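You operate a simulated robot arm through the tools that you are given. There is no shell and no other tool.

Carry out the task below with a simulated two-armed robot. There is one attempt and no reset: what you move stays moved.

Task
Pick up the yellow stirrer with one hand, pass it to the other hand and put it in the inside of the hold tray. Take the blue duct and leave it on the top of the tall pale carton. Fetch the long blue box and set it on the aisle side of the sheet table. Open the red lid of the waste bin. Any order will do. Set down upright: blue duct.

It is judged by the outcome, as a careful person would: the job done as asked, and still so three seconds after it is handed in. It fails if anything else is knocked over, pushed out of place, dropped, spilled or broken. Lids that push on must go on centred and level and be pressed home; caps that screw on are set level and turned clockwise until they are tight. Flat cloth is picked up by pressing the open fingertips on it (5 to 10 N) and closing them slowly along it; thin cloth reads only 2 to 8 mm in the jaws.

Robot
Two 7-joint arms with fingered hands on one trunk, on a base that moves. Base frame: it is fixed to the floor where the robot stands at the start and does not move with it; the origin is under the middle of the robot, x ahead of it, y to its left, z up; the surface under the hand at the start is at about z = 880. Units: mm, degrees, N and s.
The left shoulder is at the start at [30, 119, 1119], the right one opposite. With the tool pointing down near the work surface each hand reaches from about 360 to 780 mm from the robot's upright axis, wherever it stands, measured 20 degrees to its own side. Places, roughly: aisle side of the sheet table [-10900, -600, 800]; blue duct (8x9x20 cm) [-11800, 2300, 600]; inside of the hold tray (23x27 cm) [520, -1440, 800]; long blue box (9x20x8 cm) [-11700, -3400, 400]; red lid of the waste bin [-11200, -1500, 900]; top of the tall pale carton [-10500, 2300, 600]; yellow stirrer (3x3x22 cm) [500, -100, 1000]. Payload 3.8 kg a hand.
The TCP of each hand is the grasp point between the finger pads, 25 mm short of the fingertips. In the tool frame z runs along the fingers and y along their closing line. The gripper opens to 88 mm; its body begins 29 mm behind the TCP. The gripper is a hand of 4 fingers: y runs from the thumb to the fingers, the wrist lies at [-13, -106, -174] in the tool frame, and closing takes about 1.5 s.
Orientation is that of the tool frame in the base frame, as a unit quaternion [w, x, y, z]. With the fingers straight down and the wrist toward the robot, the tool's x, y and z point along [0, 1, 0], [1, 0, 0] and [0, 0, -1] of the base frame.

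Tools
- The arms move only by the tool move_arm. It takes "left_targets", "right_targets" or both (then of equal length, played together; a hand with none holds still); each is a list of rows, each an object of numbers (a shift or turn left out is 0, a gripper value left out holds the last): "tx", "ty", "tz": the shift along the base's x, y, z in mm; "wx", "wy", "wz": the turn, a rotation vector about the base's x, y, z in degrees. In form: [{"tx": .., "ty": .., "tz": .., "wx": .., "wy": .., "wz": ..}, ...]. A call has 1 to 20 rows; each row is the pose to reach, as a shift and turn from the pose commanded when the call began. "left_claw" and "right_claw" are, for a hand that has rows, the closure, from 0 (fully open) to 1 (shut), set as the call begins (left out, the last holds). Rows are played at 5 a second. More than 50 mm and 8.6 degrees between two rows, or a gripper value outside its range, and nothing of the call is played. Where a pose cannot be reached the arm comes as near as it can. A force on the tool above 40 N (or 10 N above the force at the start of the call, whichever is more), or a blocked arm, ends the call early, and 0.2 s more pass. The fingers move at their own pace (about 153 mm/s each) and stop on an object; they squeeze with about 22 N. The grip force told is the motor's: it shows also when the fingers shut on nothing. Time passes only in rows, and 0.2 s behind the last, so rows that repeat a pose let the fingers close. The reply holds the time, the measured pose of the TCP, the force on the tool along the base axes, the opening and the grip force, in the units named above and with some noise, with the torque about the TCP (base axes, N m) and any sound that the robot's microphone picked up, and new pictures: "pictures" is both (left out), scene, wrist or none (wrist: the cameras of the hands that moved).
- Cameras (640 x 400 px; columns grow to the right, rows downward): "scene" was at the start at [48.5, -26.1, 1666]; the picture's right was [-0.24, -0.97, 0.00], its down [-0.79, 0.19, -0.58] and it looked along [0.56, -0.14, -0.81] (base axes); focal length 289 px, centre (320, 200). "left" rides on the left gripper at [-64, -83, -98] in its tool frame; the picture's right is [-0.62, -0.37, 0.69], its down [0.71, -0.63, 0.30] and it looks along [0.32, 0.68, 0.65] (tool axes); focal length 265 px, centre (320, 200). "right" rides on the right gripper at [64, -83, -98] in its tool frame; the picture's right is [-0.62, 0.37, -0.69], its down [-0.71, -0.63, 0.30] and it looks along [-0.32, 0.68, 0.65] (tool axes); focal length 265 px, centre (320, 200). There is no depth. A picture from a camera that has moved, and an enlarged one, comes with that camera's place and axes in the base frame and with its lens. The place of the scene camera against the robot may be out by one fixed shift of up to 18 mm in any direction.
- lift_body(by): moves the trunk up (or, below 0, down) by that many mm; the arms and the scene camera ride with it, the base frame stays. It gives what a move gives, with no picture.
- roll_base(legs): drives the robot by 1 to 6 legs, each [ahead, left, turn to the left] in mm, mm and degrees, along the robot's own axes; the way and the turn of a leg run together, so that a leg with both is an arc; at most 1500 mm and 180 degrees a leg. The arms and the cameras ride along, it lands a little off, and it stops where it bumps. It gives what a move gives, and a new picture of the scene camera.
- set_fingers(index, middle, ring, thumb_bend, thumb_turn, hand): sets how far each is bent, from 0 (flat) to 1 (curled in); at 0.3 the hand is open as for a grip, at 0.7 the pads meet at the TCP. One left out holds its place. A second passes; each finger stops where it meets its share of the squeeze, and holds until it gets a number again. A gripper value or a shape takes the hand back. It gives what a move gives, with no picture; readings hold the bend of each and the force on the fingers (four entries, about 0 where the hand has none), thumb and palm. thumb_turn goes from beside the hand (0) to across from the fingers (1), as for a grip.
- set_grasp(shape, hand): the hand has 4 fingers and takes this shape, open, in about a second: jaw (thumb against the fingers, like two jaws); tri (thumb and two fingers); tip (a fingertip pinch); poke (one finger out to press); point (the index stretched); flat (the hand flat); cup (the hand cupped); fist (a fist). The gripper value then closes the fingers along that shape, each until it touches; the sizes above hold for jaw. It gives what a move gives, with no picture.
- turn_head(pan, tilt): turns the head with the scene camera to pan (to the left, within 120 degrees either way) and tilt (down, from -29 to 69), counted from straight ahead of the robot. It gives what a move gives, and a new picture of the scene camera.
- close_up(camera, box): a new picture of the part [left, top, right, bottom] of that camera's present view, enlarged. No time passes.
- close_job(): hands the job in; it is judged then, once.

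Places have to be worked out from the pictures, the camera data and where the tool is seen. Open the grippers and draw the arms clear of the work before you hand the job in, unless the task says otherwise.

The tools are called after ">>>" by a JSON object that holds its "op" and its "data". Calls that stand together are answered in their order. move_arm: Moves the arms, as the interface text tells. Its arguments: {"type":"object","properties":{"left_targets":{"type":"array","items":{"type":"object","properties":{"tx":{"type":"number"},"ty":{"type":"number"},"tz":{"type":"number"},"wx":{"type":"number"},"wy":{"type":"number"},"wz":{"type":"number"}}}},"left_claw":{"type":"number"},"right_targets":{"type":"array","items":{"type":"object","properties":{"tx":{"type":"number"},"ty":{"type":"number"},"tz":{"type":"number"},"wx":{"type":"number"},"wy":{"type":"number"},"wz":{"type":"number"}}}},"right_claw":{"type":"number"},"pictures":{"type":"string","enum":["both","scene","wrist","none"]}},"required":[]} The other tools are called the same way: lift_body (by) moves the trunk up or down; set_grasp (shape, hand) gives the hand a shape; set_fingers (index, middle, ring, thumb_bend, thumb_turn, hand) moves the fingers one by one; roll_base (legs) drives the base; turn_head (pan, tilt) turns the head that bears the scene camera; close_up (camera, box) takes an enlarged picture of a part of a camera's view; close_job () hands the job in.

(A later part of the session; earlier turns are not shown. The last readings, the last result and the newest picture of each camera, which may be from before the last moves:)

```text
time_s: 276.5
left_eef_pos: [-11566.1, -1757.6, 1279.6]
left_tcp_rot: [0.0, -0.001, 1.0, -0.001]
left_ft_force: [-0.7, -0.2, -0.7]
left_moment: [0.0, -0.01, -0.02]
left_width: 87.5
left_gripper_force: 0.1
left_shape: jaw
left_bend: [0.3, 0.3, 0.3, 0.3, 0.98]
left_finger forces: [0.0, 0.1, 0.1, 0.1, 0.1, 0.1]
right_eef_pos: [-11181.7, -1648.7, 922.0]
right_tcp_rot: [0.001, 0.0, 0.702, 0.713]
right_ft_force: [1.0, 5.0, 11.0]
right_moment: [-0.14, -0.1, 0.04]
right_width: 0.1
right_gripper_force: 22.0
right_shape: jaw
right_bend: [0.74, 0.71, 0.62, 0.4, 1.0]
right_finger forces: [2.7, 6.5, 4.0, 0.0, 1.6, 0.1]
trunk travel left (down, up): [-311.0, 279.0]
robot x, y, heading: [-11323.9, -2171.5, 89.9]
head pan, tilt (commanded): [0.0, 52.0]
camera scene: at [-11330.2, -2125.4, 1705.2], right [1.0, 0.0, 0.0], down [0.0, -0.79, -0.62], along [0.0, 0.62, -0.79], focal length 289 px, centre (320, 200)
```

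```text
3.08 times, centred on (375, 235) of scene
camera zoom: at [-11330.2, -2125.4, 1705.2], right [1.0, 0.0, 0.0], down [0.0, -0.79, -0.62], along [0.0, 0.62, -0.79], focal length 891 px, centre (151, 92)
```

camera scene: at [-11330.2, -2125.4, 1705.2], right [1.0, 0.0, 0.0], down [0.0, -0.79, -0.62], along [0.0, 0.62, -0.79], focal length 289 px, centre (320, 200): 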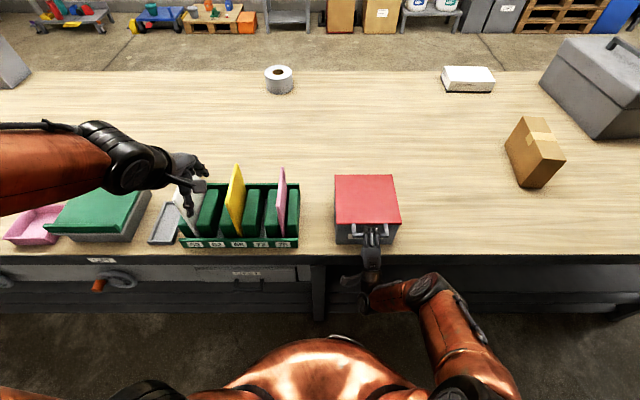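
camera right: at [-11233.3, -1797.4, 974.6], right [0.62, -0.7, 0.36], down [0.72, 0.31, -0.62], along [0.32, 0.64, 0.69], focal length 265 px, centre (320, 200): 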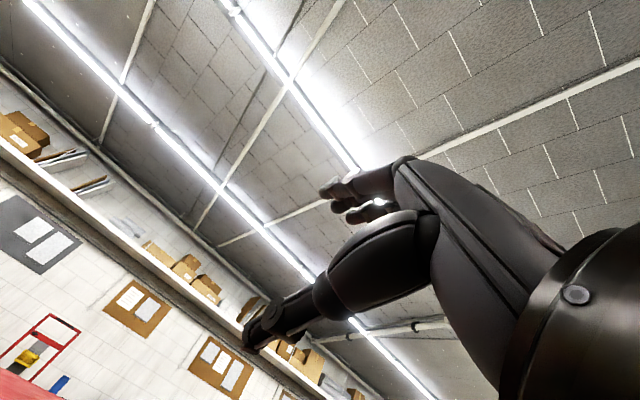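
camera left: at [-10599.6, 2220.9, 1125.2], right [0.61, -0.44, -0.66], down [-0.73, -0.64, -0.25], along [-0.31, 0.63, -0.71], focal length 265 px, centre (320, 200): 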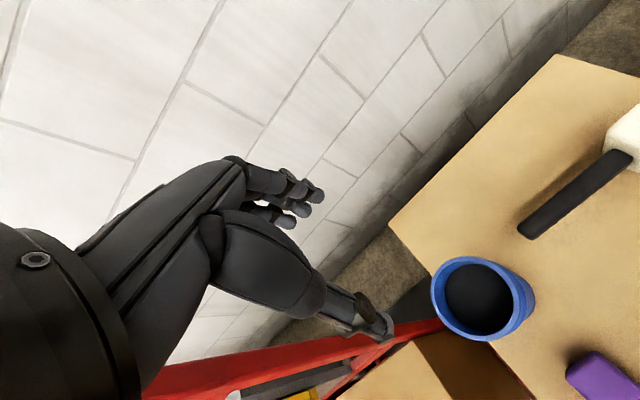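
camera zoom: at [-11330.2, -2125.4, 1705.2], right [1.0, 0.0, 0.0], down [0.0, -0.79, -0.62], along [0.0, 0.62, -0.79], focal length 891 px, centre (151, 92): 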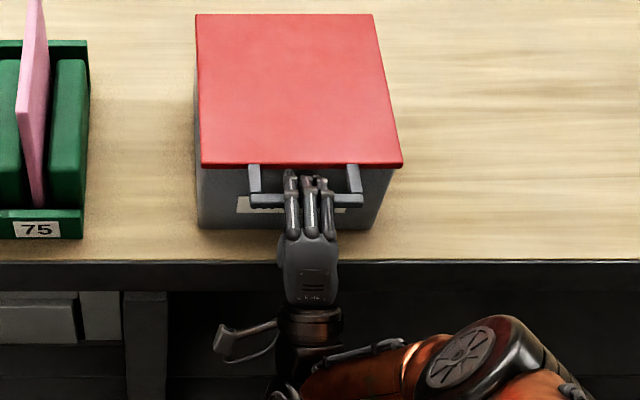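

The fingers wrap over the bar with the thumb below it. I start lifting along the hinge arc (radius ≈ 254 mm): first 10°.

>>> {"op": "move_arm", "data": {"right_targets": [{"wx": -2.5, "ty": 0.2, "tz": 11}, {"wx": -5, "ty": 1, "tz": 22}, {"wx": -7.5, "ty": 2.2, "tz": 33}, {"wx": -10, "ty": 3.9, "tz": 44}, {"wx": -10, "ty": 3.9, "tz": 44}], "pictures": "scene"}}

>>> {"op": "close_up", "data": {"camera": "scene", "box": [310, 150, 440, 300]}}

```text
time_s: 277.7
left_eef_pos: [-11566.7, -1757.2, 1282.5]
left_tcp_rot: [0.0, -0.001, 1.0, -0.001]
left_ft_force: [0.2, 0.9, -0.1]
left_moment: [-0.02, 0.03, 0.02]
left_width: 87.7
left_gripper_force: 0.1
left_shape: jaw
left_bend: [0.3, 0.3, 0.3, 0.3, 0.98]
left_finger forces: [0.1, 0.1, 0.0, 0.0, 0.0, 0.0]
right_eef_pos: [-11180.9, -1645.8, 966.4]
right_tcp_rot: [0.002, 0.0, 0.762, 0.648]
right_ft_force: [0.9, -1.1, -0.4]
right_moment: [0.04, -0.1, 0.06]
right_width: 0.0
right_gripper_force: 21.9
right_shape: jaw
right_bend: [0.74, 0.71, 0.72, 0.4, 1.0]
right_finger forces: [0.0, 1.0, 1.9, 0.0, 2.9, 0.1]
trunk travel left (down, up): [-311.0, 279.0]
robot x, y, heading: [-11326.9, -2171.9, 90.0]
head pan, tilt (commanded): [0.0, 52.0]
camera scene: at [-11329.9, -2125.2, 1705.1], right [1.0, 0.0, 0.0], down [0.0, -0.79, -0.62], along [0.0, 0.62, -0.79], focal length 289 px, centre (320, 200)
```

scene: 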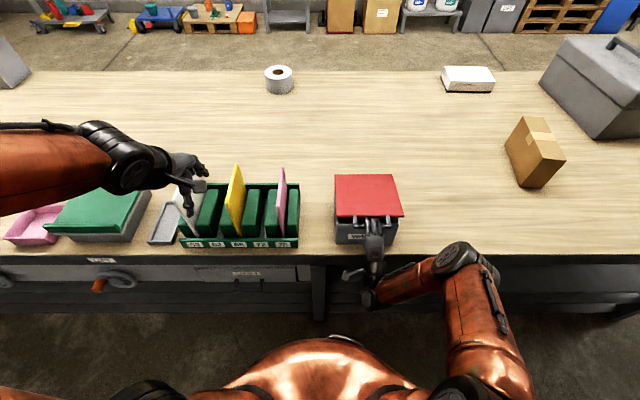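

```text
2.67 times, centred on (375, 225) of scene
camera zoom: at [-11329.9, -2125.2, 1705.1], right [1.0, 0.0, 0.0], down [0.0, -0.79, -0.62], along [0.0, 0.62, -0.79], focal length 772 px, centre (173, 133)
```

zoom: 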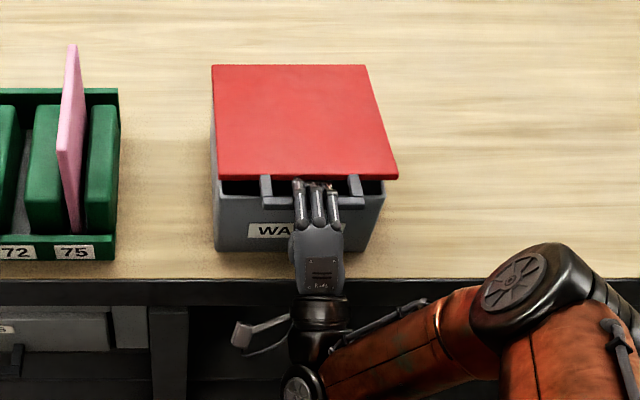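

The lid follows with tiny forces. I continue the arc to about 40°.

>>> {"op": "move_arm", "data": {"right_targets": [{"wx": -3, "ty": 2.7, "tz": 13}, {"wx": -6, "ty": 5.9, "tz": 25.9}, {"wx": -9, "ty": 9.9, "tz": 38.6}, {"wx": -12, "ty": 14.6, "tz": 51}, {"wx": -15, "ty": 19.9, "tz": 63.2}, {"wx": -18, "ty": 25.8, "tz": 75.1}, {"wx": -21, "ty": 32.4, "tz": 86.7}, {"wx": -24, "ty": 39.5, "tz": 97.9}, {"wx": -27, "ty": 47.2, "tz": 108.8}, {"wx": -30, "ty": 55.5, "tz": 119.2}, {"wx": -30, "ty": 55.5, "tz": 119.2}], "pictures": "scene"}}

>>> {"op": "close_up", "data": {"camera": "scene", "box": [310, 130, 440, 300]}}

```text
time_s: 280.1
left_eef_pos: [-11565.9, -1760.1, 1281.6]
left_tcp_rot: [0.001, 0.0, 1.0, -0.001]
left_ft_force: [0.2, 0.8, 0.7]
left_moment: [0.01, 0.04, -0.01]
left_width: 87.8
left_gripper_force: 0.1
left_shape: jaw
left_bend: [0.3, 0.3, 0.3, 0.3, 0.98]
left_finger forces: [0.0, 0.1, 0.0, 0.0, 0.1, 0.1]
right_eef_pos: [-11181.8, -1592.1, 1086.3]
right_tcp_rot: [0.001, 0.0, 0.903, 0.43]
right_ft_force: [2.3, -6.3, 6.7]
right_moment: [0.15, 0.05, 0.07]
right_width: 0.0
right_gripper_force: 21.8
right_shape: jaw
right_bend: [0.75, 0.71, 0.71, 0.4, 1.0]
right_finger forces: [0.0, 0.0, 2.0, 0.0, 2.0, 0.0]
trunk travel left (down, up): [-311.0, 279.0]
robot x, y, heading: [-11326.3, -2172.2, 89.8]
head pan, tilt (commanded): [0.0, 52.0]
camera scene: at [-11329.6, -2127.4, 1705.2], right [1.0, 0.0, 0.0], down [0.0, -0.79, -0.62], along [0.0, 0.62, -0.79], focal length 289 px, centre (320, 200)
```

scene: 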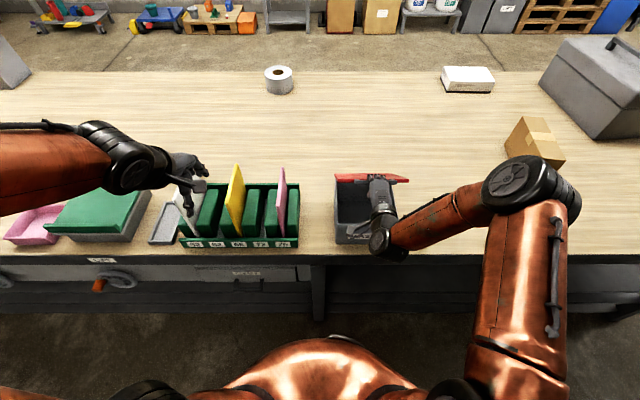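

```text
2.35 times, centred on (375, 215) of scene
camera zoom: at [-11329.6, -2127.4, 1705.2], right [1.0, 0.0, 0.0], down [0.0, -0.79, -0.62], along [0.0, 0.62, -0.79], focal length 681 px, centre (191, 165)
```

zoom: 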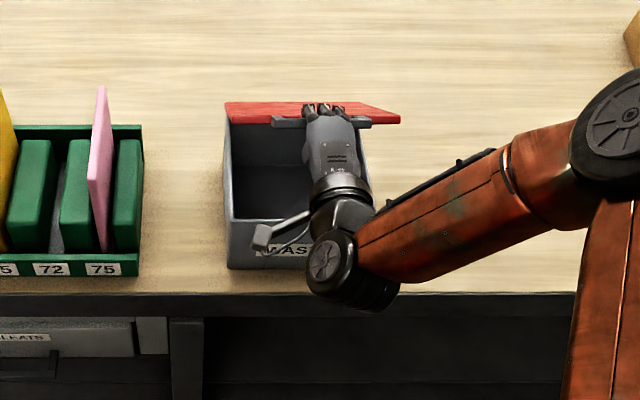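

The lid is at roughly 40°. A light outward force suggests the hinge is slightly higher and farther back, so I continue on a corrected arc (hinge ≈ (-1388, 932), radius 261) to about 70°.

>>> {"op": "move_arm", "data": {"right_targets": [{"wx": -3, "ty": 1.6, "tz": 14.5}, {"wx": -5.5, "ty": 9.3, "tz": 23}, {"wx": -8, "ty": 17, "tz": 31.3}, {"wx": -10.5, "ty": 25.4, "tz": 39.2}, {"wx": -13, "ty": 33.8, "tz": 46.6}, {"wx": -15.5, "ty": 42.8, "tz": 53.8}, {"wx": -18, "ty": 51.9, "tz": 60.5}, {"wx": -20.5, "ty": 61.5, "tz": 66.9}, {"wx": -23, "ty": 71.1, "tz": 72.7}, {"wx": -25.5, "ty": 81.2, "tz": 78.2}, {"wx": -28, "ty": 91.3, "tz": 83.2}, {"wx": -30.5, "ty": 101.8, "tz": 87.8}, {"wx": -33, "ty": 112.3, "tz": 92}, {"wx": -33, "ty": 112.3, "tz": 92}], "pictures": "scene"}}

>>> {"op": "close_up", "data": {"camera": "scene", "box": [310, 100, 470, 280]}}

```text
time_s: 283.1
left_eef_pos: [-11564.6, -1752.6, 1278.7]
left_tcp_rot: [0.0, 0.0, 1.0, -0.004]
left_ft_force: [0.2, -0.2, -0.4]
left_moment: [0.0, -0.03, -0.02]
left_width: 88.0
left_gripper_force: 0.1
left_shape: jaw
left_bend: [0.3, 0.3, 0.3, 0.3, 0.98]
left_finger forces: [0.0, 0.0, 0.1, 0.0, 0.0, 0.1]
right_eef_pos: [-11181.4, -1474.9, 1174.2]
right_tcp_rot: [0.0, -0.002, 0.989, 0.15]
right_ft_force: [-0.4, 4.9, -28.2]
right_moment: [-0.42, 0.19, 0.25]
right_width: 0.1
right_gripper_force: 21.0
right_shape: jaw
right_bend: [0.74, 0.71, 0.67, 0.73, 1.0]
right_finger forces: [0.8, 9.7, 7.2, 0.1, 10.3, 0.1]
trunk travel left (down, up): [-311.0, 279.0]
robot x, y, heading: [-11323.8, -2170.6, 89.8]
head pan, tilt (commanded): [0.0, 52.0]
camera scene: at [-11328.7, -2119.6, 1704.8], right [1.0, 0.0, 0.0], down [0.0, -0.79, -0.61], along [0.0, 0.61, -0.79], focal length 289 px, centre (320, 200)
```

scene: 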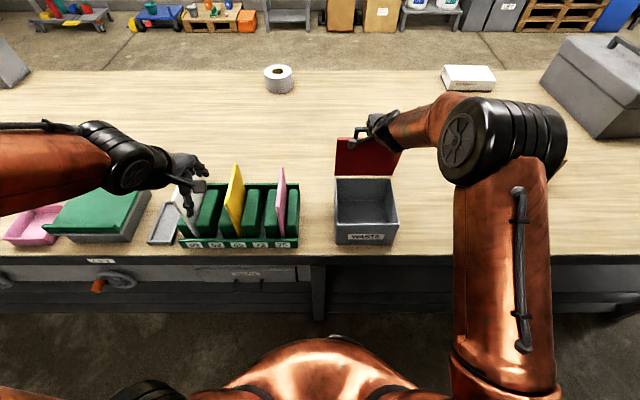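

```text
2.22 times, centred on (390, 190) of scene
camera zoom: at [-11328.7, -2119.6, 1704.8], right [1.0, 0.0, 0.0], down [0.0, -0.79, -0.61], along [0.0, 0.61, -0.79], focal length 643 px, centre (164, 222)
```

zoom: 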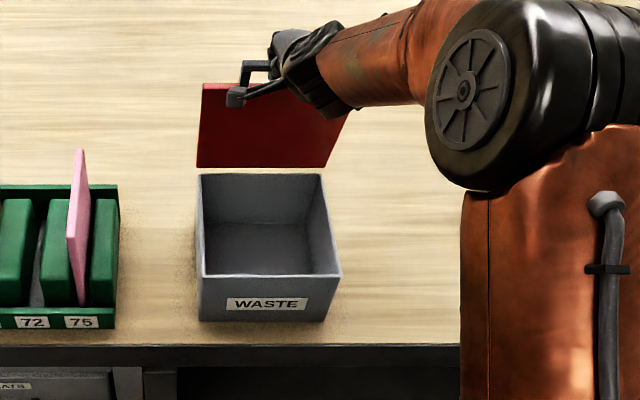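

The lid is at about 74° and the bin is still in place; the pull (28 N) shows my arc is now ~5 mm too wide. Fitting gives hinge ≈ (-1397, 929), radius 252. I relieve and proceed to ~80°.

>>> {"op": "move_arm", "data": {"right_targets": [{"wx": 0, "ty": 2, "tz": -5}, {"wx": 0, "ty": 4, "tz": -8.5}, {"wx": -2, "ty": 11.5, "tz": -6.3}, {"wx": -4, "ty": 19.3, "tz": -4.2}, {"wx": -6, "ty": 28, "tz": -2.1}, {"wx": -8, "ty": 36.5, "tz": -0.5}, {"wx": -8, "ty": 36.5, "tz": -0.5}], "pictures": "scene"}}

```text
time_s: 284.7
left_eef_pos: [-11565.5, -1757.4, 1280.7]
left_tcp_rot: [0.001, 0.0, 1.0, -0.002]
left_ft_force: [-0.5, 0.2, -0.7]
left_moment: [-0.02, 0.02, -0.04]
left_width: 87.6
left_gripper_force: 0.0
left_shape: jaw
left_bend: [0.3, 0.3, 0.3, 0.3, 0.98]
left_finger forces: [0.0, 0.1, 0.1, 0.0, 0.0, 0.0]
right_eef_pos: [-11181.3, -1441.7, 1176.8]
right_tcp_rot: [0.001, 0.0, 0.996, 0.085]
right_ft_force: [0.3, -0.1, -0.1]
right_moment: [0.0, -0.01, 0.1]
right_width: 0.0
right_gripper_force: 21.9
right_shape: jaw
right_bend: [0.74, 0.71, 0.66, 0.72, 1.0]
right_finger forces: [0.4, 3.5, 3.3, 0.0, 6.8, 0.0]
trunk travel left (down, up): [-311.0, 279.0]
robot x, y, heading: [-11326.8, -2170.8, 90.0]
head pan, tilt (commanded): [0.0, 52.0]
camera scene: at [-11329.6, -2124.7, 1705.1], right [1.0, 0.0, 0.0], down [0.0, -0.79, -0.62], along [0.0, 0.62, -0.79], focal length 289 px, centre (320, 200)
```

scene: 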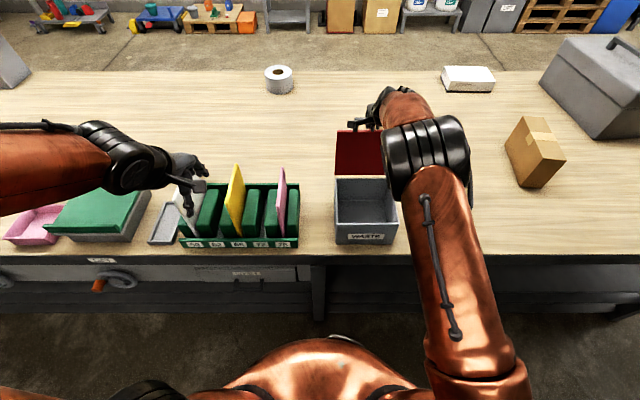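

Forces are near zero with the lid at about 82°. I roll the base forward 50 mm, which carries the bar past vertical along its nearly flat arc.

>>> {"op": "roll_base", "data": {"legs": [[50, 0, 0]]}}

```text
time_s: 285.6
left_eef_pos: [-11565.0, -1704.5, 1280.7]
left_tcp_rot: [-0.001, 0.0, 1.0, -0.003]
left_ft_force: [-0.3, 0.6, -0.4]
left_moment: [-0.03, 0.0, -0.04]
left_width: 87.6
left_gripper_force: 0.1
left_shape: jaw
left_bend: [0.3, 0.3, 0.3, 0.3, 0.98]
left_finger forces: [0.0, 0.0, 0.0, 0.0, 0.0, 0.0]
right_eef_pos: [-11181.8, -1388.0, 1173.4]
right_tcp_rot: [0.001, 0.0, 0.997, 0.083]
right_ft_force: [0.0, -0.6, -5.8]
right_moment: [-0.07, 0.03, 0.08]
right_width: 0.0
right_gripper_force: 21.8
right_shape: jaw
right_bend: [0.74, 0.71, 0.71, 0.4, 1.0]
right_finger forces: [0.4, 2.5, 2.8, 0.0, 7.3, 0.0]
trunk travel left (down, up): [-311.0, 279.0]
robot x, y, heading: [-11325.8, -2121.0, 89.9]
head pan, tilt (commanded): [0.0, 52.0]
camera scene: at [-11329.7, -2071.5, 1704.9], right [1.0, 0.0, 0.0], down [0.0, -0.79, -0.61], along [0.0, 0.61, -0.79], focal length 289 px, centre (320, 200)
```

scene: 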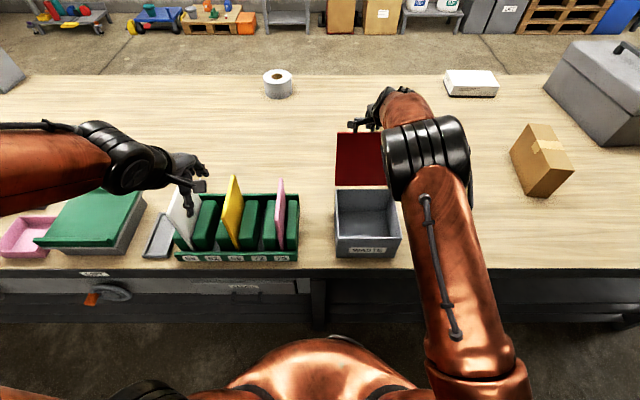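

Lid is about at vertical (bar y -1388), forces small. I roll 40 mm more to take it past vertical.

>>> {"op": "roll_base", "data": {"legs": [[40, 0, 0]]}}

>>> {"op": "close_up", "data": {"camera": "scene", "box": [310, 90, 470, 280]}}

```text
time_s: 286.6
left_eef_pos: [-11565.4, -1680.5, 1281.8]
left_tcp_rot: [0.0, -0.001, 1.0, -0.002]
left_ft_force: [0.7, -0.3, 0.4]
left_moment: [0.02, -0.02, -0.02]
left_width: 87.7
left_gripper_force: 0.0
left_shape: jaw
left_bend: [0.3, 0.3, 0.3, 0.3, 0.98]
left_finger forces: [0.0, 0.1, 0.1, 0.0, 0.1, 0.0]
right_eef_pos: [-11181.6, -1370.4, 1165.4]
right_tcp_rot: [0.001, -0.003, 0.998, 0.069]
right_ft_force: [0.7, -10.2, -5.2]
right_moment: [0.21, 0.03, 0.03]
right_width: 0.0
right_gripper_force: 22.1
right_shape: jaw
right_bend: [0.74, 0.73, 0.71, 0.73, 1.0]
right_finger forces: [0.0, 0.1, 0.0, 0.0, 13.8, 0.1]
trunk travel left (down, up): [-311.0, 279.0]
robot x, y, heading: [-11329.4, -2092.5, 89.8]
head pan, tilt (commanded): [0.0, 52.0]
stopped in leg 1: the force on the tool passed its limit at 53 N (the readings are from after the stop); the commanded pose is now the measured one
camera scene: at [-11330.1, -2048.2, 1705.3], right [1.0, 0.0, 0.0], down [0.0, -0.79, -0.62], along [0.0, 0.62, -0.79], focal length 289 px, centre (320, 200)
```

scene: 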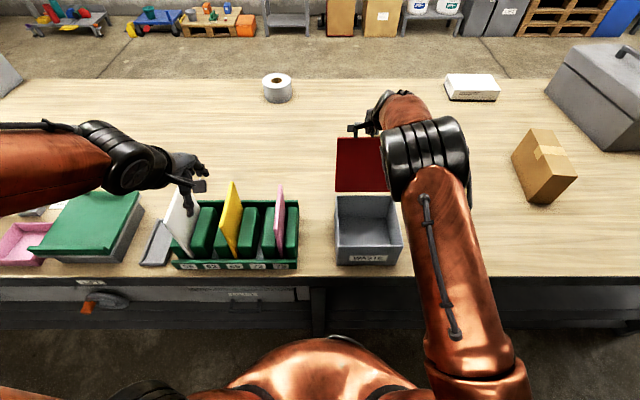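

```text
2.11 times, centred on (390, 185) of scene
camera zoom: at [-11330.1, -2048.2, 1705.3], right [1.0, 0.0, 0.0], down [0.0, -0.79, -0.62], along [0.0, 0.62, -0.79], focal length 609 px, centre (173, 232)
```

zoom: 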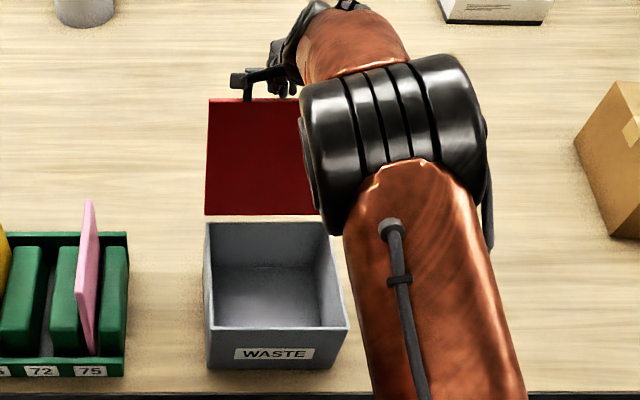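

The lid reached its stop just past vertical (about 96–100°); the bin hasn't shifted. I open the hand to let go and watch the lid.

>>> {"op": "move_arm", "data": {"right_targets": [{"ty": -3}, {"ty": -3}, {"ty": -3}, {"ty": -3}, {"ty": -3}, {"ty": -3}], "right_claw": 0, "pictures": "scene"}}

>>> {"op": "close_up", "data": {"camera": "scene", "box": [310, 90, 470, 280]}}

```text
time_s: 288.0
left_eef_pos: [-11566.0, -1678.6, 1282.0]
left_tcp_rot: [0.0, -0.001, 1.0, -0.001]
left_ft_force: [0.7, -0.1, -0.2]
left_moment: [-0.05, 0.0, -0.02]
left_width: 87.8
left_gripper_force: 0.0
left_shape: jaw
left_bend: [0.3, 0.3, 0.3, 0.3, 0.98]
left_finger forces: [0.1, 0.1, 0.0, 0.0, 0.0, 0.0]
right_eef_pos: [-11181.1, -1368.7, 1174.8]
right_tcp_rot: [-0.001, -0.004, 0.997, 0.077]
right_ft_force: [0.4, 6.9, 31.4]
right_moment: [0.26, 0.05, 0.0]
right_width: 51.2
right_gripper_force: 0.1
right_shape: jaw
right_bend: [0.3, 0.3, 0.3, 0.6, 1.0]
right_finger forces: [0.0, 0.0, 0.0, 0.1, 49.7, 0.0]
trunk travel left (down, up): [-311.0, 279.0]
robot x, y, heading: [-11329.6, -2090.5, 90.1]
head pan, tilt (commanded): [0.0, 52.0]
camera scene: at [-11330.6, -2047.7, 1705.3], right [1.0, 0.0, 0.0], down [0.0, -0.79, -0.62], along [0.0, 0.62, -0.79], focal length 289 px, centre (320, 200)
```

scene: 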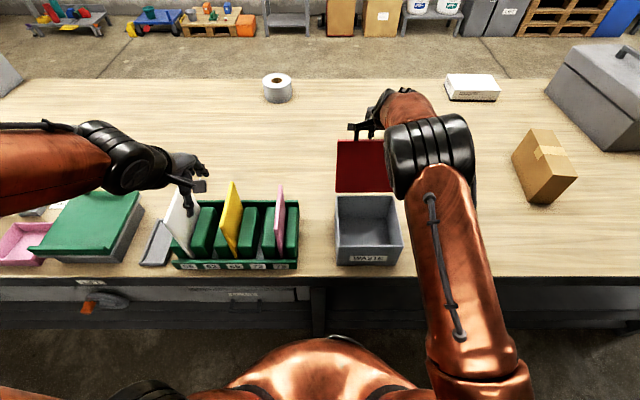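

```text
2.11 times, centred on (390, 185) of scene
camera zoom: at [-11330.6, -2047.7, 1705.3], right [1.0, 0.0, 0.0], down [0.0, -0.79, -0.62], along [0.0, 0.62, -0.79], focal length 609 px, centre (173, 232)
```

zoom: 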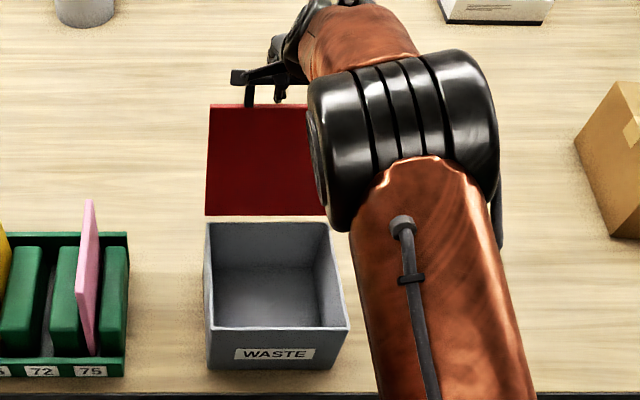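

The thumb is pushing on the lid's edge as it opens (49.7 N). I raise the hand a few mm to free it, reading the force.

>>> {"op": "move_arm", "data": {"right_targets": [{"tz": 3}, {"tz": 6}, {"tz": 6}], "pictures": "wrist"}}

```text
time_s: 288.8
left_eef_pos: [-11565.8, -1677.6, 1281.0]
left_tcp_rot: [-0.001, -0.001, 1.0, -0.003]
left_ft_force: [0.5, -0.2, 0.6]
left_moment: [-0.01, 0.02, 0.0]
left_width: 87.8
left_gripper_force: 0.1
left_shape: jaw
left_bend: [0.3, 0.3, 0.3, 0.3, 0.98]
left_finger forces: [0.0, 0.0, 0.0, 0.0, 0.0, 0.0]
right_eef_pos: [-11181.4, -1368.8, 1173.4]
right_tcp_rot: [0.0, -0.004, 0.997, 0.071]
right_ft_force: [1.5, 6.0, 15.9]
right_moment: [0.69, 0.0, -0.05]
right_width: 52.2
right_gripper_force: 0.1
right_shape: jaw
right_bend: [0.3, 0.3, 0.3, 0.6, 1.0]
right_finger forces: [0.1, 0.0, 0.0, 0.0, 52.8, 0.1]
trunk travel left (down, up): [-311.0, 279.0]
robot x, y, heading: [-11327.1, -2090.7, 89.9]
head pan, tilt (commanded): [0.0, 52.0]
camera right: at [-11245.9, -1466.7, 1258.4], right [0.62, 0.27, 0.74], down [0.72, -0.58, -0.39], along [0.32, 0.77, -0.55], focal length 265 px, centre (320, 200)
```

right: 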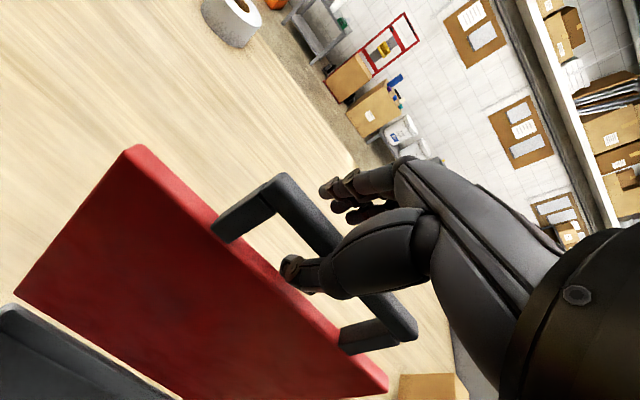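

The wrist view shows the thumb at the U-handle; I zoom to see exactly how it sits.

>>> {"op": "close_up", "data": {"camera": "right", "box": [200, 150, 440, 360]}}

```text
1.90 times, centred on (320, 255) of right
camera zoom: at [-11245.9, -1466.7, 1258.4], right [0.62, 0.27, 0.74], down [0.72, -0.58, -0.39], along [0.32, 0.77, -0.55], focal length 506 px, centre (320, 95)
```

zoom: 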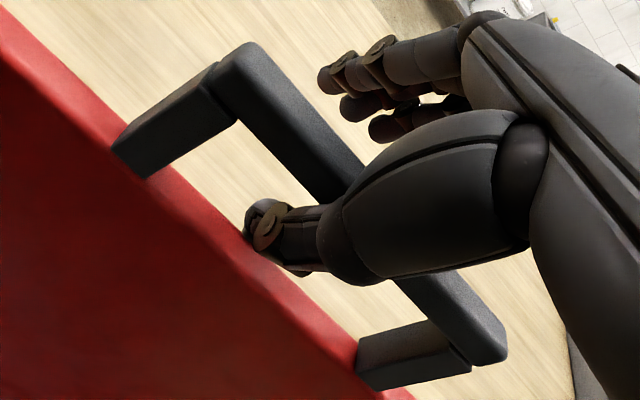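

The thumb tip is wedged on the lid's top edge; nothing hooks the bar. I raise the hand further in small steps.

>>> {"op": "move_arm", "data": {"right_targets": [{"tz": 4}, {"tz": 8}, {"tz": 12}, {"tz": 12}], "pictures": "wrist"}}

```text
time_s: 289.8
left_eef_pos: [-11564.7, -1675.0, 1281.1]
left_tcp_rot: [0.0, -0.001, 1.0, -0.002]
left_ft_force: [0.5, 0.0, -0.2]
left_moment: [0.05, 0.0, -0.02]
left_width: 87.9
left_gripper_force: 0.1
left_shape: jaw
left_bend: [0.3, 0.3, 0.3, 0.3, 0.98]
left_finger forces: [0.1, 0.0, 0.1, 0.0, 0.1, 0.0]
right_eef_pos: [-11181.4, -1370.0, 1184.0]
right_tcp_rot: [0.0, -0.003, 0.998, 0.07]
right_ft_force: [-0.3, -0.8, 0.2]
right_moment: [0.0, 0.02, 0.02]
right_width: 87.9
right_gripper_force: 0.1
right_shape: jaw
right_bend: [0.3, 0.3, 0.3, 0.3, 0.98]
right_finger forces: [0.1, 0.0, 0.0, 0.0, 0.1, 0.0]
trunk travel left (down, up): [-311.0, 279.0]
robot x, y, heading: [-11324.9, -2092.4, 89.9]
head pan, tilt (commanded): [0.0, 52.0]
camera right: at [-11245.2, -1466.2, 1268.5], right [0.62, 0.27, 0.74], down [0.72, -0.58, -0.39], along [0.32, 0.77, -0.55], focal length 265 px, centre (320, 200)
```

right: 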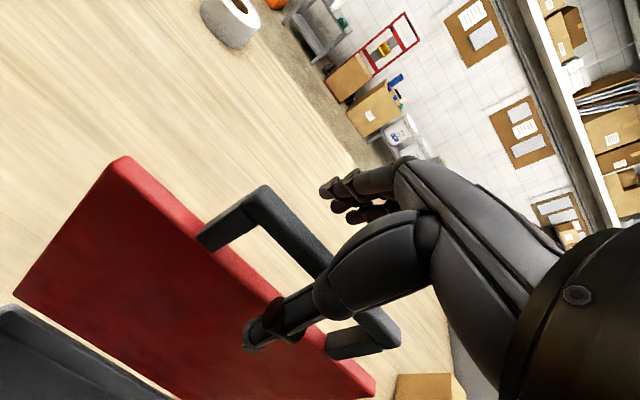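

Freed: all forces are zero and the lid stays open. I lift the hand straight up clear of the handle.

>>> {"op": "move_arm", "data": {"right_targets": [{"tz": 15}, {"tz": 35}, {"tz": 60}, {"tz": 90}, {"tz": 110, "ty": -10}, {"tz": 120, "ty": -45}, {"tz": 125, "ty": -90}, {"tz": 125, "ty": -135}, {"tz": 120, "ty": -180}, {"tz": 110, "ty": -225}], "right_claw": 0, "pictures": "scene"}}

>>> {"op": "close_up", "data": {"camera": "scene", "box": [300, 90, 460, 280]}}

```text
time_s: 292.0
left_eef_pos: [-11565.5, -1678.5, 1281.6]
left_tcp_rot: [0.0, 0.0, 1.0, -0.002]
left_ft_force: [-0.4, -1.3, 0.0]
left_moment: [0.02, 0.03, -0.02]
left_width: 87.7
left_gripper_force: 0.1
left_shape: jaw
left_bend: [0.3, 0.3, 0.3, 0.3, 0.98]
left_finger forces: [0.0, 0.0, 0.0, 0.0, 0.0, 0.0]
right_eef_pos: [-11182.9, -1596.3, 1294.2]
right_tcp_rot: [0.0, -0.005, 0.997, 0.072]
right_ft_force: [-0.6, -0.4, 0.1]
right_moment: [-0.04, -0.01, 0.01]
right_width: 88.0
right_gripper_force: 0.1
right_shape: jaw
right_bend: [0.3, 0.3, 0.3, 0.3, 0.98]
right_finger forces: [0.0, 0.0, 0.1, 0.0, 0.1, 0.0]
trunk travel left (down, up): [-311.0, 279.0]
robot x, y, heading: [-11324.9, -2093.7, 90.1]
head pan, tilt (commanded): [0.0, 52.0]
camera scene: at [-11330.0, -2046.5, 1705.2], right [1.0, 0.0, 0.0], down [0.0, -0.79, -0.62], along [0.0, 0.62, -0.79], focal length 289 px, centre (320, 200)
```

scene: 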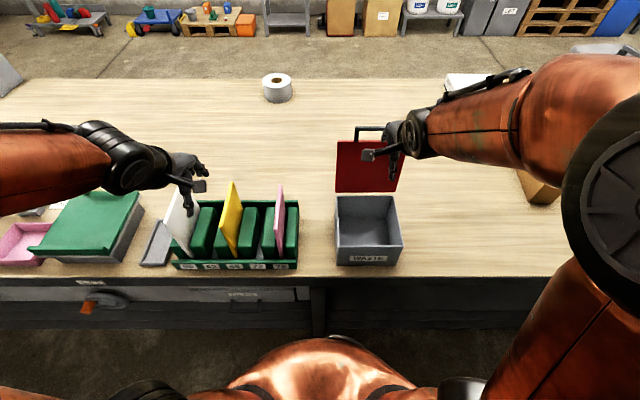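

```text
2.11 times, centred on (380, 185) of scene
camera zoom: at [-11330.0, -2046.5, 1705.2], right [1.0, 0.0, 0.0], down [0.0, -0.79, -0.62], along [0.0, 0.62, -0.79], focal length 609 px, centre (194, 232)
```

zoom: 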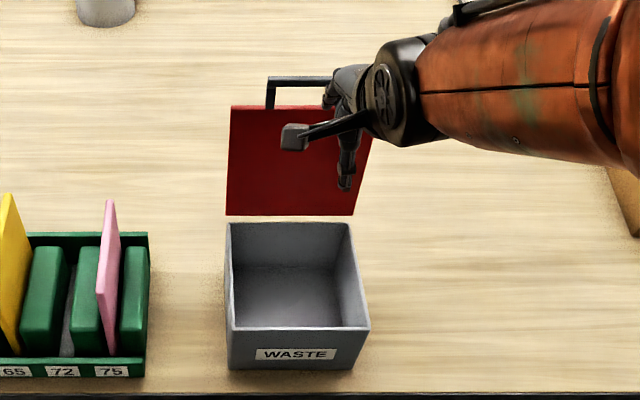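

The lid stands open past vertical and the bin is in place. I restore the right hand's tilt and raise the trunk before turning toward the cart.

>>> {"op": "move_arm", "data": {"right_targets": [{"wx": -4, "ty": -30, "tx": 20}, {"wx": -8, "ty": -60, "tx": 40}, {"wx": -8, "ty": -90, "tx": 60}], "pictures": "none"}}

>>> {"op": "lift_body", "data": {"by": 100}}

>>> {"op": "roll_base", "data": {"legs": [[-130, 300, 0], [0, 0, 178]]}}

>>> {"op": "turn_head", "data": {"pan": 0, "tilt": 40}}

```text
time_s: 292.8
left_eef_pos: [-11565.0, -1677.7, 1280.3]
left_tcp_rot: [0.0, -0.002, 1.0, -0.003]
left_ft_force: [0.6, -0.3, 0.4]
left_moment: [0.01, 0.0, 0.03]
left_width: 87.9
left_gripper_force: 0.0
left_shape: jaw
left_bend: [0.3, 0.3, 0.3, 0.3, 0.98]
left_finger forces: [0.1, 0.0, 0.0, 0.0, 0.0, 0.0]
right_eef_pos: [-11122.4, -1684.6, 1293.8]
right_tcp_rot: [-0.001, -0.005, 1.0, 0.002]
right_ft_force: [0.8, 0.1, 0.2]
right_moment: [0.04, 0.03, -0.02]
right_width: 87.5
right_gripper_force: 0.0
right_shape: jaw
right_bend: [0.3, 0.3, 0.3, 0.3, 0.98]
right_finger forces: [0.0, 0.0, 0.0, 0.0, 0.1, 0.1]
trunk travel left (down, up): [-311.0, 279.0]
robot x, y, heading: [-11328.0, -2092.1, 90.0]
head pan, tilt (commanded): [0.0, 52.0]
```

```text
time_s: 294.1
left_eef_pos: [-11564.1, -1676.8, 1380.1]
left_tcp_rot: [0.0, -0.002, 1.0, -0.002]
left_ft_force: [-0.3, 0.1, 0.9]
left_moment: [-0.02, 0.03, 0.0]
left_width: 87.7
left_gripper_force: 0.0
left_shape: jaw
left_bend: [0.3, 0.3, 0.3, 0.3, 0.98]
left_finger forces: [0.1, 0.1, 0.0, 0.0, 0.0, 0.1]
right_eef_pos: [-11123.2, -1682.2, 1393.7]
right_tcp_rot: [0.0, -0.003, 1.0, 0.001]
right_ft_force: [0.5, -0.1, -0.3]
right_moment: [-0.02, -0.02, -0.02]
right_width: 88.0
right_gripper_force: 0.0
right_shape: jaw
right_bend: [0.3, 0.3, 0.3, 0.3, 0.98]
right_finger forces: [0.0, 0.1, 0.0, 0.1, 0.1, 0.0]
trunk travel left (down, up): [-411.0, 179.0]
robot x, y, heading: [-11324.5, -2088.7, 90.0]
head pan, tilt (commanded): [0.0, 52.0]
```

```text
time_s: 303.3
left_eef_pos: [-11447.3, -2662.8, 1380.9]
left_tcp_rot: [-0.002, 0.998, -0.064, 0.0]
left_ft_force: [0.2, 0.3, 0.0]
left_moment: [0.02, 0.0, 0.01]
left_width: 87.8
left_gripper_force: 0.1
left_shape: jaw
left_bend: [0.3, 0.3, 0.3, 0.3, 0.98]
left_finger forces: [0.0, 0.0, 0.0, 0.0, 0.1, 0.0]
right_eef_pos: [-11885.7, -2598.7, 1393.3]
right_tcp_rot: [0.002, 0.998, -0.061, -0.001]
right_ft_force: [0.2, 1.3, 0.2]
right_moment: [-0.03, -0.02, -0.01]
right_width: 87.8
right_gripper_force: 0.1
right_shape: jaw
right_bend: [0.3, 0.3, 0.3, 0.3, 0.98]
right_finger forces: [0.0, 0.0, 0.1, 0.1, 0.0, 0.0]
trunk travel left (down, up): [-411.0, 179.0]
robot x, y, heading: [-11627.2, -2221.0, -97.3]
head pan, tilt (commanded): [0.0, 52.0]
camera scene: at [-11639.8, -2284.0, 1805.1], right [-0.99, 0.13, 0.0], down [0.1, 0.78, -0.62], along [-0.08, -0.61, -0.79], focal length 289 px, centre (320, 200)
```

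scene: 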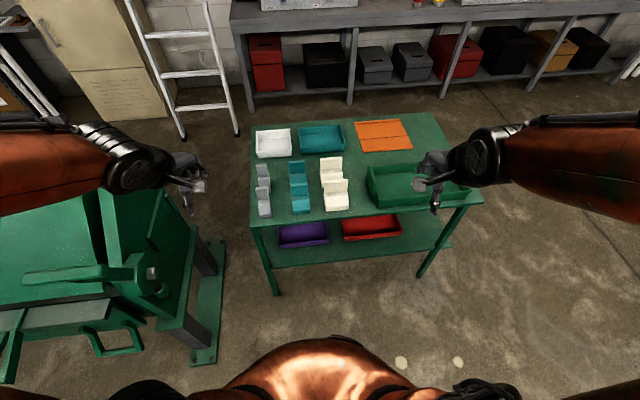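

```text
time_s: 304.1
left_eef_pos: [-11447.3, -2661.4, 1380.6]
left_tcp_rot: [-0.001, 0.998, -0.065, 0.001]
left_ft_force: [-0.4, -0.2, -0.4]
left_moment: [-0.02, -0.03, -0.01]
left_width: 87.4
left_gripper_force: 0.1
left_shape: jaw
left_bend: [0.3, 0.3, 0.3, 0.3, 0.98]
left_finger forces: [0.0, 0.0, 0.0, 0.0, 0.1, 0.1]
right_eef_pos: [-11886.0, -2598.4, 1395.0]
right_tcp_rot: [0.0, 0.998, -0.061, 0.0]
right_ft_force: [-0.4, 0.8, 1.0]
right_moment: [0.03, -0.05, 0.02]
right_width: 87.9
right_gripper_force: 0.1
right_shape: jaw
right_bend: [0.3, 0.3, 0.3, 0.3, 0.98]
right_finger forces: [0.1, 0.1, 0.0, 0.0, 0.0, 0.0]
trunk travel left (down, up): [-411.0, 179.0]
robot x, y, heading: [-11633.0, -2217.7, -97.7]
head pan, tilt (commanded): [0.0, 40.0]
camera scene: at [-11641.1, -2293.7, 1821.9], right [-0.99, 0.13, 0.0], down [0.08, 0.64, -0.77], along [-0.1, -0.76, -0.64], focal length 289 px, centre (320, 200)
```

scene: 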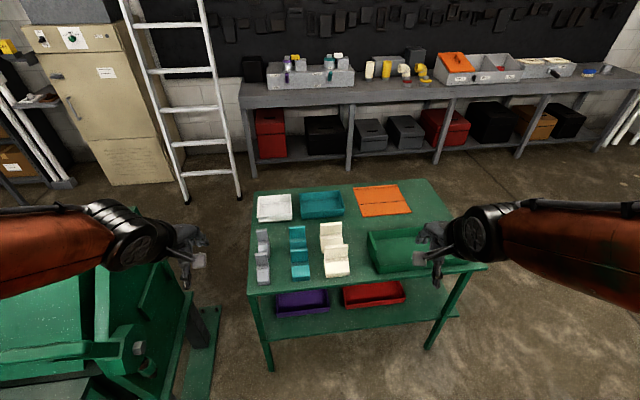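

The box must be on the cart's lower shelf, behind the purple tray, hidden by the upper shelf. I square up to -90°, shift right, and lower the trunk to look underneath.

>>> {"op": "roll_base", "data": {"legs": [[0, 0, 7.5], [80, -120, 0]]}}

>>> {"op": "lift_body", "data": {"by": -390}}

>>> {"op": "turn_head", "data": {"pan": 0, "tilt": 35}}

```text
time_s: 306.0
left_eef_pos: [-11514.6, -2713.5, 1380.7]
left_tcp_rot: [-0.001, 1.0, 0.0, 0.0]
left_ft_force: [-0.1, -0.9, -0.6]
left_moment: [-0.01, 0.01, -0.03]
left_width: 87.6
left_gripper_force: 0.0
left_shape: jaw
left_bend: [0.3, 0.3, 0.3, 0.3, 0.98]
left_finger forces: [0.1, 0.1, 0.0, 0.1, 0.1, 0.0]
right_eef_pos: [-11955.4, -2706.9, 1393.7]
right_tcp_rot: [0.002, 1.0, 0.003, 0.0]
right_ft_force: [0.2, 0.2, -0.5]
right_moment: [0.02, 0.01, 0.01]
right_width: 87.9
right_gripper_force: 0.1
right_shape: jaw
right_bend: [0.3, 0.3, 0.3, 0.3, 0.98]
right_finger forces: [0.0, 0.0, 0.0, 0.0, 0.1, 0.0]
trunk travel left (down, up): [-411.0, 179.0]
robot x, y, heading: [-11752.9, -2300.4, -90.3]
head pan, tilt (commanded): [0.0, 40.0]
camera scene: at [-11754.7, -2373.3, 1822.0], right [-1.0, 0.0, 0.0], down [0.0, 0.64, -0.77], along [0.0, -0.77, -0.64], focal length 289 px, centre (320, 200)
```

scene: 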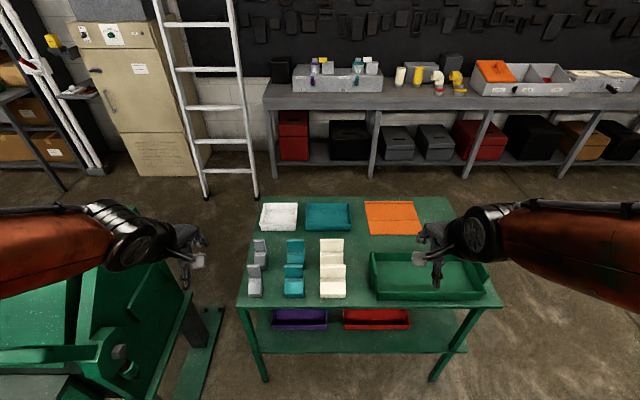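

```text
time_s: 309.8
left_eef_pos: [-11516.0, -2713.8, 991.9]
left_tcp_rot: [-0.002, 1.0, 0.0, 0.0]
left_ft_force: [-0.9, 0.5, 0.3]
left_moment: [0.03, -0.01, 0.01]
left_width: 87.8
left_gripper_force: 0.1
left_shape: jaw
left_bend: [0.3, 0.3, 0.3, 0.3, 0.98]
left_finger forces: [0.1, 0.0, 0.0, 0.0, 0.0, 0.0]
right_eef_pos: [-11957.6, -2708.3, 1003.6]
right_tcp_rot: [0.0, 1.0, 0.003, 0.0]
right_ft_force: [-0.3, -0.8, -0.5]
right_moment: [0.02, -0.02, 0.03]
right_width: 87.5
right_gripper_force: 0.0
right_shape: jaw
right_bend: [0.3, 0.3, 0.3, 0.3, 0.98]
right_finger forces: [0.1, 0.1, 0.1, 0.0, 0.1, 0.1]
trunk travel left (down, up): [-21.0, 569.0]
robot x, y, heading: [-11753.7, -2296.0, -90.3]
head pan, tilt (commanded): [0.0, 40.0]
```

```text
time_s: 310.4
left_eef_pos: [-11515.5, -2715.1, 990.3]
left_tcp_rot: [-0.001, 1.0, 0.001, 0.0]
left_ft_force: [-0.6, -0.3, 0.5]
left_moment: [0.02, 0.01, 0.01]
left_width: 87.8
left_gripper_force: 0.0
left_shape: jaw
left_bend: [0.3, 0.3, 0.3, 0.3, 0.98]
left_finger forces: [0.0, 0.1, 0.1, 0.0, 0.0, 0.0]
right_eef_pos: [-11957.0, -2708.1, 1004.3]
right_tcp_rot: [0.002, 1.0, 0.003, 0.0]
right_ft_force: [-0.3, 0.3, -0.5]
right_moment: [0.01, 0.02, 0.02]
right_width: 87.8
right_gripper_force: 0.0
right_shape: jaw
right_bend: [0.3, 0.3, 0.3, 0.3, 0.98]
right_finger forces: [0.0, 0.0, 0.0, 0.0, 0.0, 0.0]
trunk travel left (down, up): [-21.0, 569.0]
robot x, y, heading: [-11754.5, -2303.1, -90.1]
head pan, tilt (commanded): [0.0, 35.0]
camera scene: at [-11756.0, -2377.2, 1439.5], right [-1.0, 0.0, 0.0], down [0.0, 0.57, -0.82], along [0.0, -0.82, -0.57], focal length 289 px, centre (320, 200)
```

scene: 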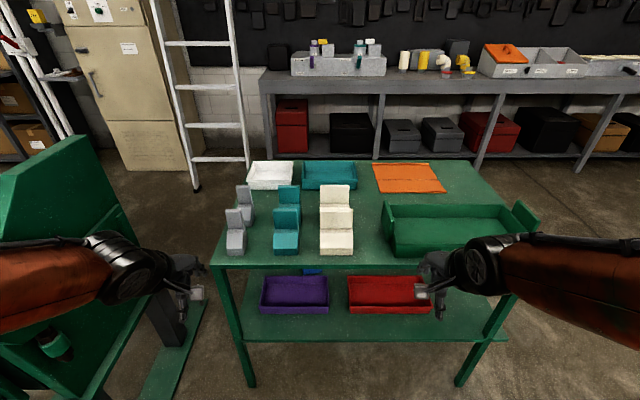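

A bit of blue shows behind the purple tray at about (-11708, -3250, 455). I back up 230 mm and lower fully to see it better under the shelf.

>>> {"op": "lift_body", "data": {"by": -20}}

>>> {"op": "roll_base", "data": {"legs": [[-230, 0, 0]]}}

>>> {"op": "turn_head", "data": {"pan": 0, "tilt": 35}}

>>> {"op": "close_up", "data": {"camera": "scene", "box": [210, 180, 450, 330]}}

```text
time_s: 311.1
left_eef_pos: [-11515.5, -2714.7, 970.6]
left_tcp_rot: [-0.002, 1.0, 0.001, 0.0]
left_ft_force: [-0.1, -0.5, -0.3]
left_moment: [0.04, 0.0, 0.01]
left_width: 87.7
left_gripper_force: 0.1
left_shape: jaw
left_bend: [0.3, 0.3, 0.3, 0.3, 0.98]
left_finger forces: [0.0, 0.0, 0.1, 0.0, 0.0, 0.0]
right_eef_pos: [-11957.0, -2707.5, 983.3]
right_tcp_rot: [0.001, 1.0, 0.004, 0.001]
right_ft_force: [-0.6, 1.0, -0.7]
right_moment: [-0.02, -0.02, 0.01]
right_width: 88.1
right_gripper_force: 0.1
right_shape: jaw
right_bend: [0.3, 0.3, 0.3, 0.3, 0.98]
right_finger forces: [0.1, 0.0, 0.0, 0.0, 0.1, 0.1]
trunk travel left (down, up): [-1.0, 589.0]
robot x, y, heading: [-11752.0, -2302.2, -90.3]
head pan, tilt (commanded): [0.0, 35.0]
```

```text
time_s: 312.8
left_eef_pos: [-11517.6, -2487.5, 971.2]
left_tcp_rot: [-0.001, 1.0, -0.002, 0.0]
left_ft_force: [0.1, 0.3, -0.7]
left_moment: [-0.02, 0.01, 0.0]
left_width: 87.6
left_gripper_force: 0.1
left_shape: jaw
left_bend: [0.3, 0.3, 0.3, 0.3, 0.98]
left_finger forces: [0.0, 0.0, 0.0, 0.1, 0.1, 0.0]
right_eef_pos: [-11957.8, -2481.3, 985.0]
right_tcp_rot: [0.002, 1.0, 0.002, 0.0]
right_ft_force: [0.2, 0.5, 0.3]
right_moment: [-0.02, -0.02, -0.01]
right_width: 87.6
right_gripper_force: 0.1
right_shape: jaw
right_bend: [0.3, 0.3, 0.3, 0.3, 0.98]
right_finger forces: [0.0, 0.0, 0.0, 0.0, 0.0, 0.1]
trunk travel left (down, up): [-1.0, 589.0]
robot x, y, heading: [-11752.5, -2070.5, -90.4]
head pan, tilt (commanded): [0.0, 35.0]
camera scene: at [-11755.2, -2149.6, 1419.6], right [-1.0, 0.01, 0.0], down [0.0, 0.57, -0.82], along [-0.01, -0.82, -0.57], focal length 289 px, centre (320, 200)
```

scene: 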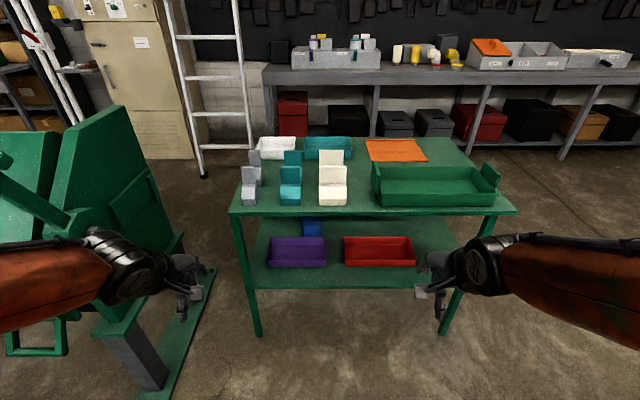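

```text
time_s: 313.4
left_eef_pos: [-11515.8, -2489.7, 970.8]
left_tcp_rot: [-0.002, 1.0, 0.0, 0.0]
left_ft_force: [-0.9, -0.9, 0.8]
left_moment: [-0.01, -0.02, -0.01]
left_width: 87.4
left_gripper_force: 0.1
left_shape: jaw
left_bend: [0.3, 0.3, 0.3, 0.3, 0.98]
left_finger forces: [0.0, 0.1, 0.1, 0.0, 0.0, 0.1]
right_eef_pos: [-11957.6, -2480.2, 984.2]
right_tcp_rot: [0.001, 1.0, 0.002, 0.001]
right_ft_force: [-0.6, 0.0, 0.0]
right_moment: [0.01, -0.02, -0.01]
right_width: 87.6
right_gripper_force: 0.1
right_shape: jaw
right_bend: [0.3, 0.3, 0.3, 0.3, 0.98]
right_finger forces: [0.0, 0.0, 0.1, 0.1, 0.1, 0.1]
trunk travel left (down, up): [-1.0, 589.0]
robot x, y, heading: [-11753.4, -2074.0, -90.7]
head pan, tilt (commanded): [0.0, 35.0]
camera scene: at [-11755.2, -2151.0, 1419.5], right [-1.0, 0.01, 0.0], down [0.0, 0.57, -0.82], along [-0.01, -0.82, -0.57], focal length 289 px, centre (320, 200)
```

scene: 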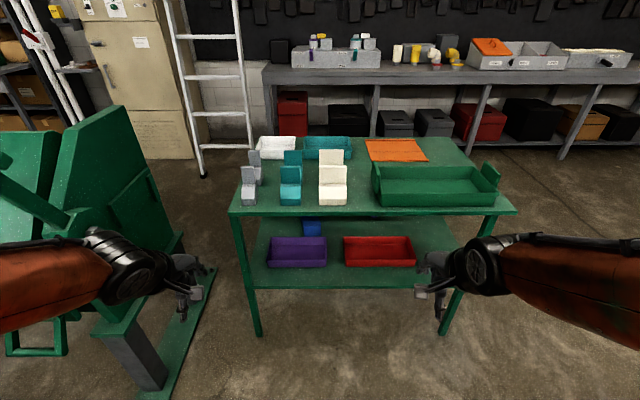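

```text
2.67 times, centred on (330, 255) of scene
camera zoom: at [-11755.2, -2151.0, 1419.5], right [-1.0, 0.01, 0.0], down [0.0, 0.57, -0.82], along [-0.01, -0.82, -0.57], focal length 772 px, centre (293, 53)
```

zoom: 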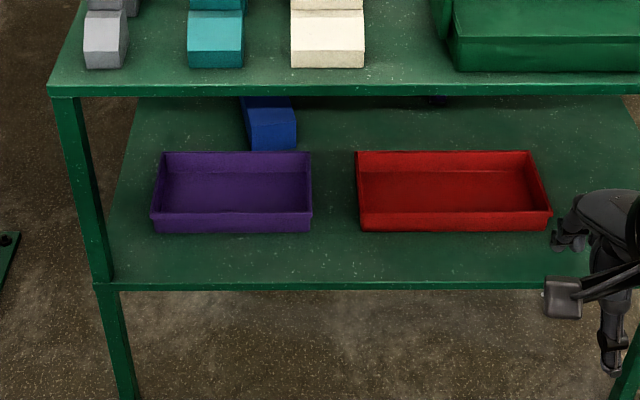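

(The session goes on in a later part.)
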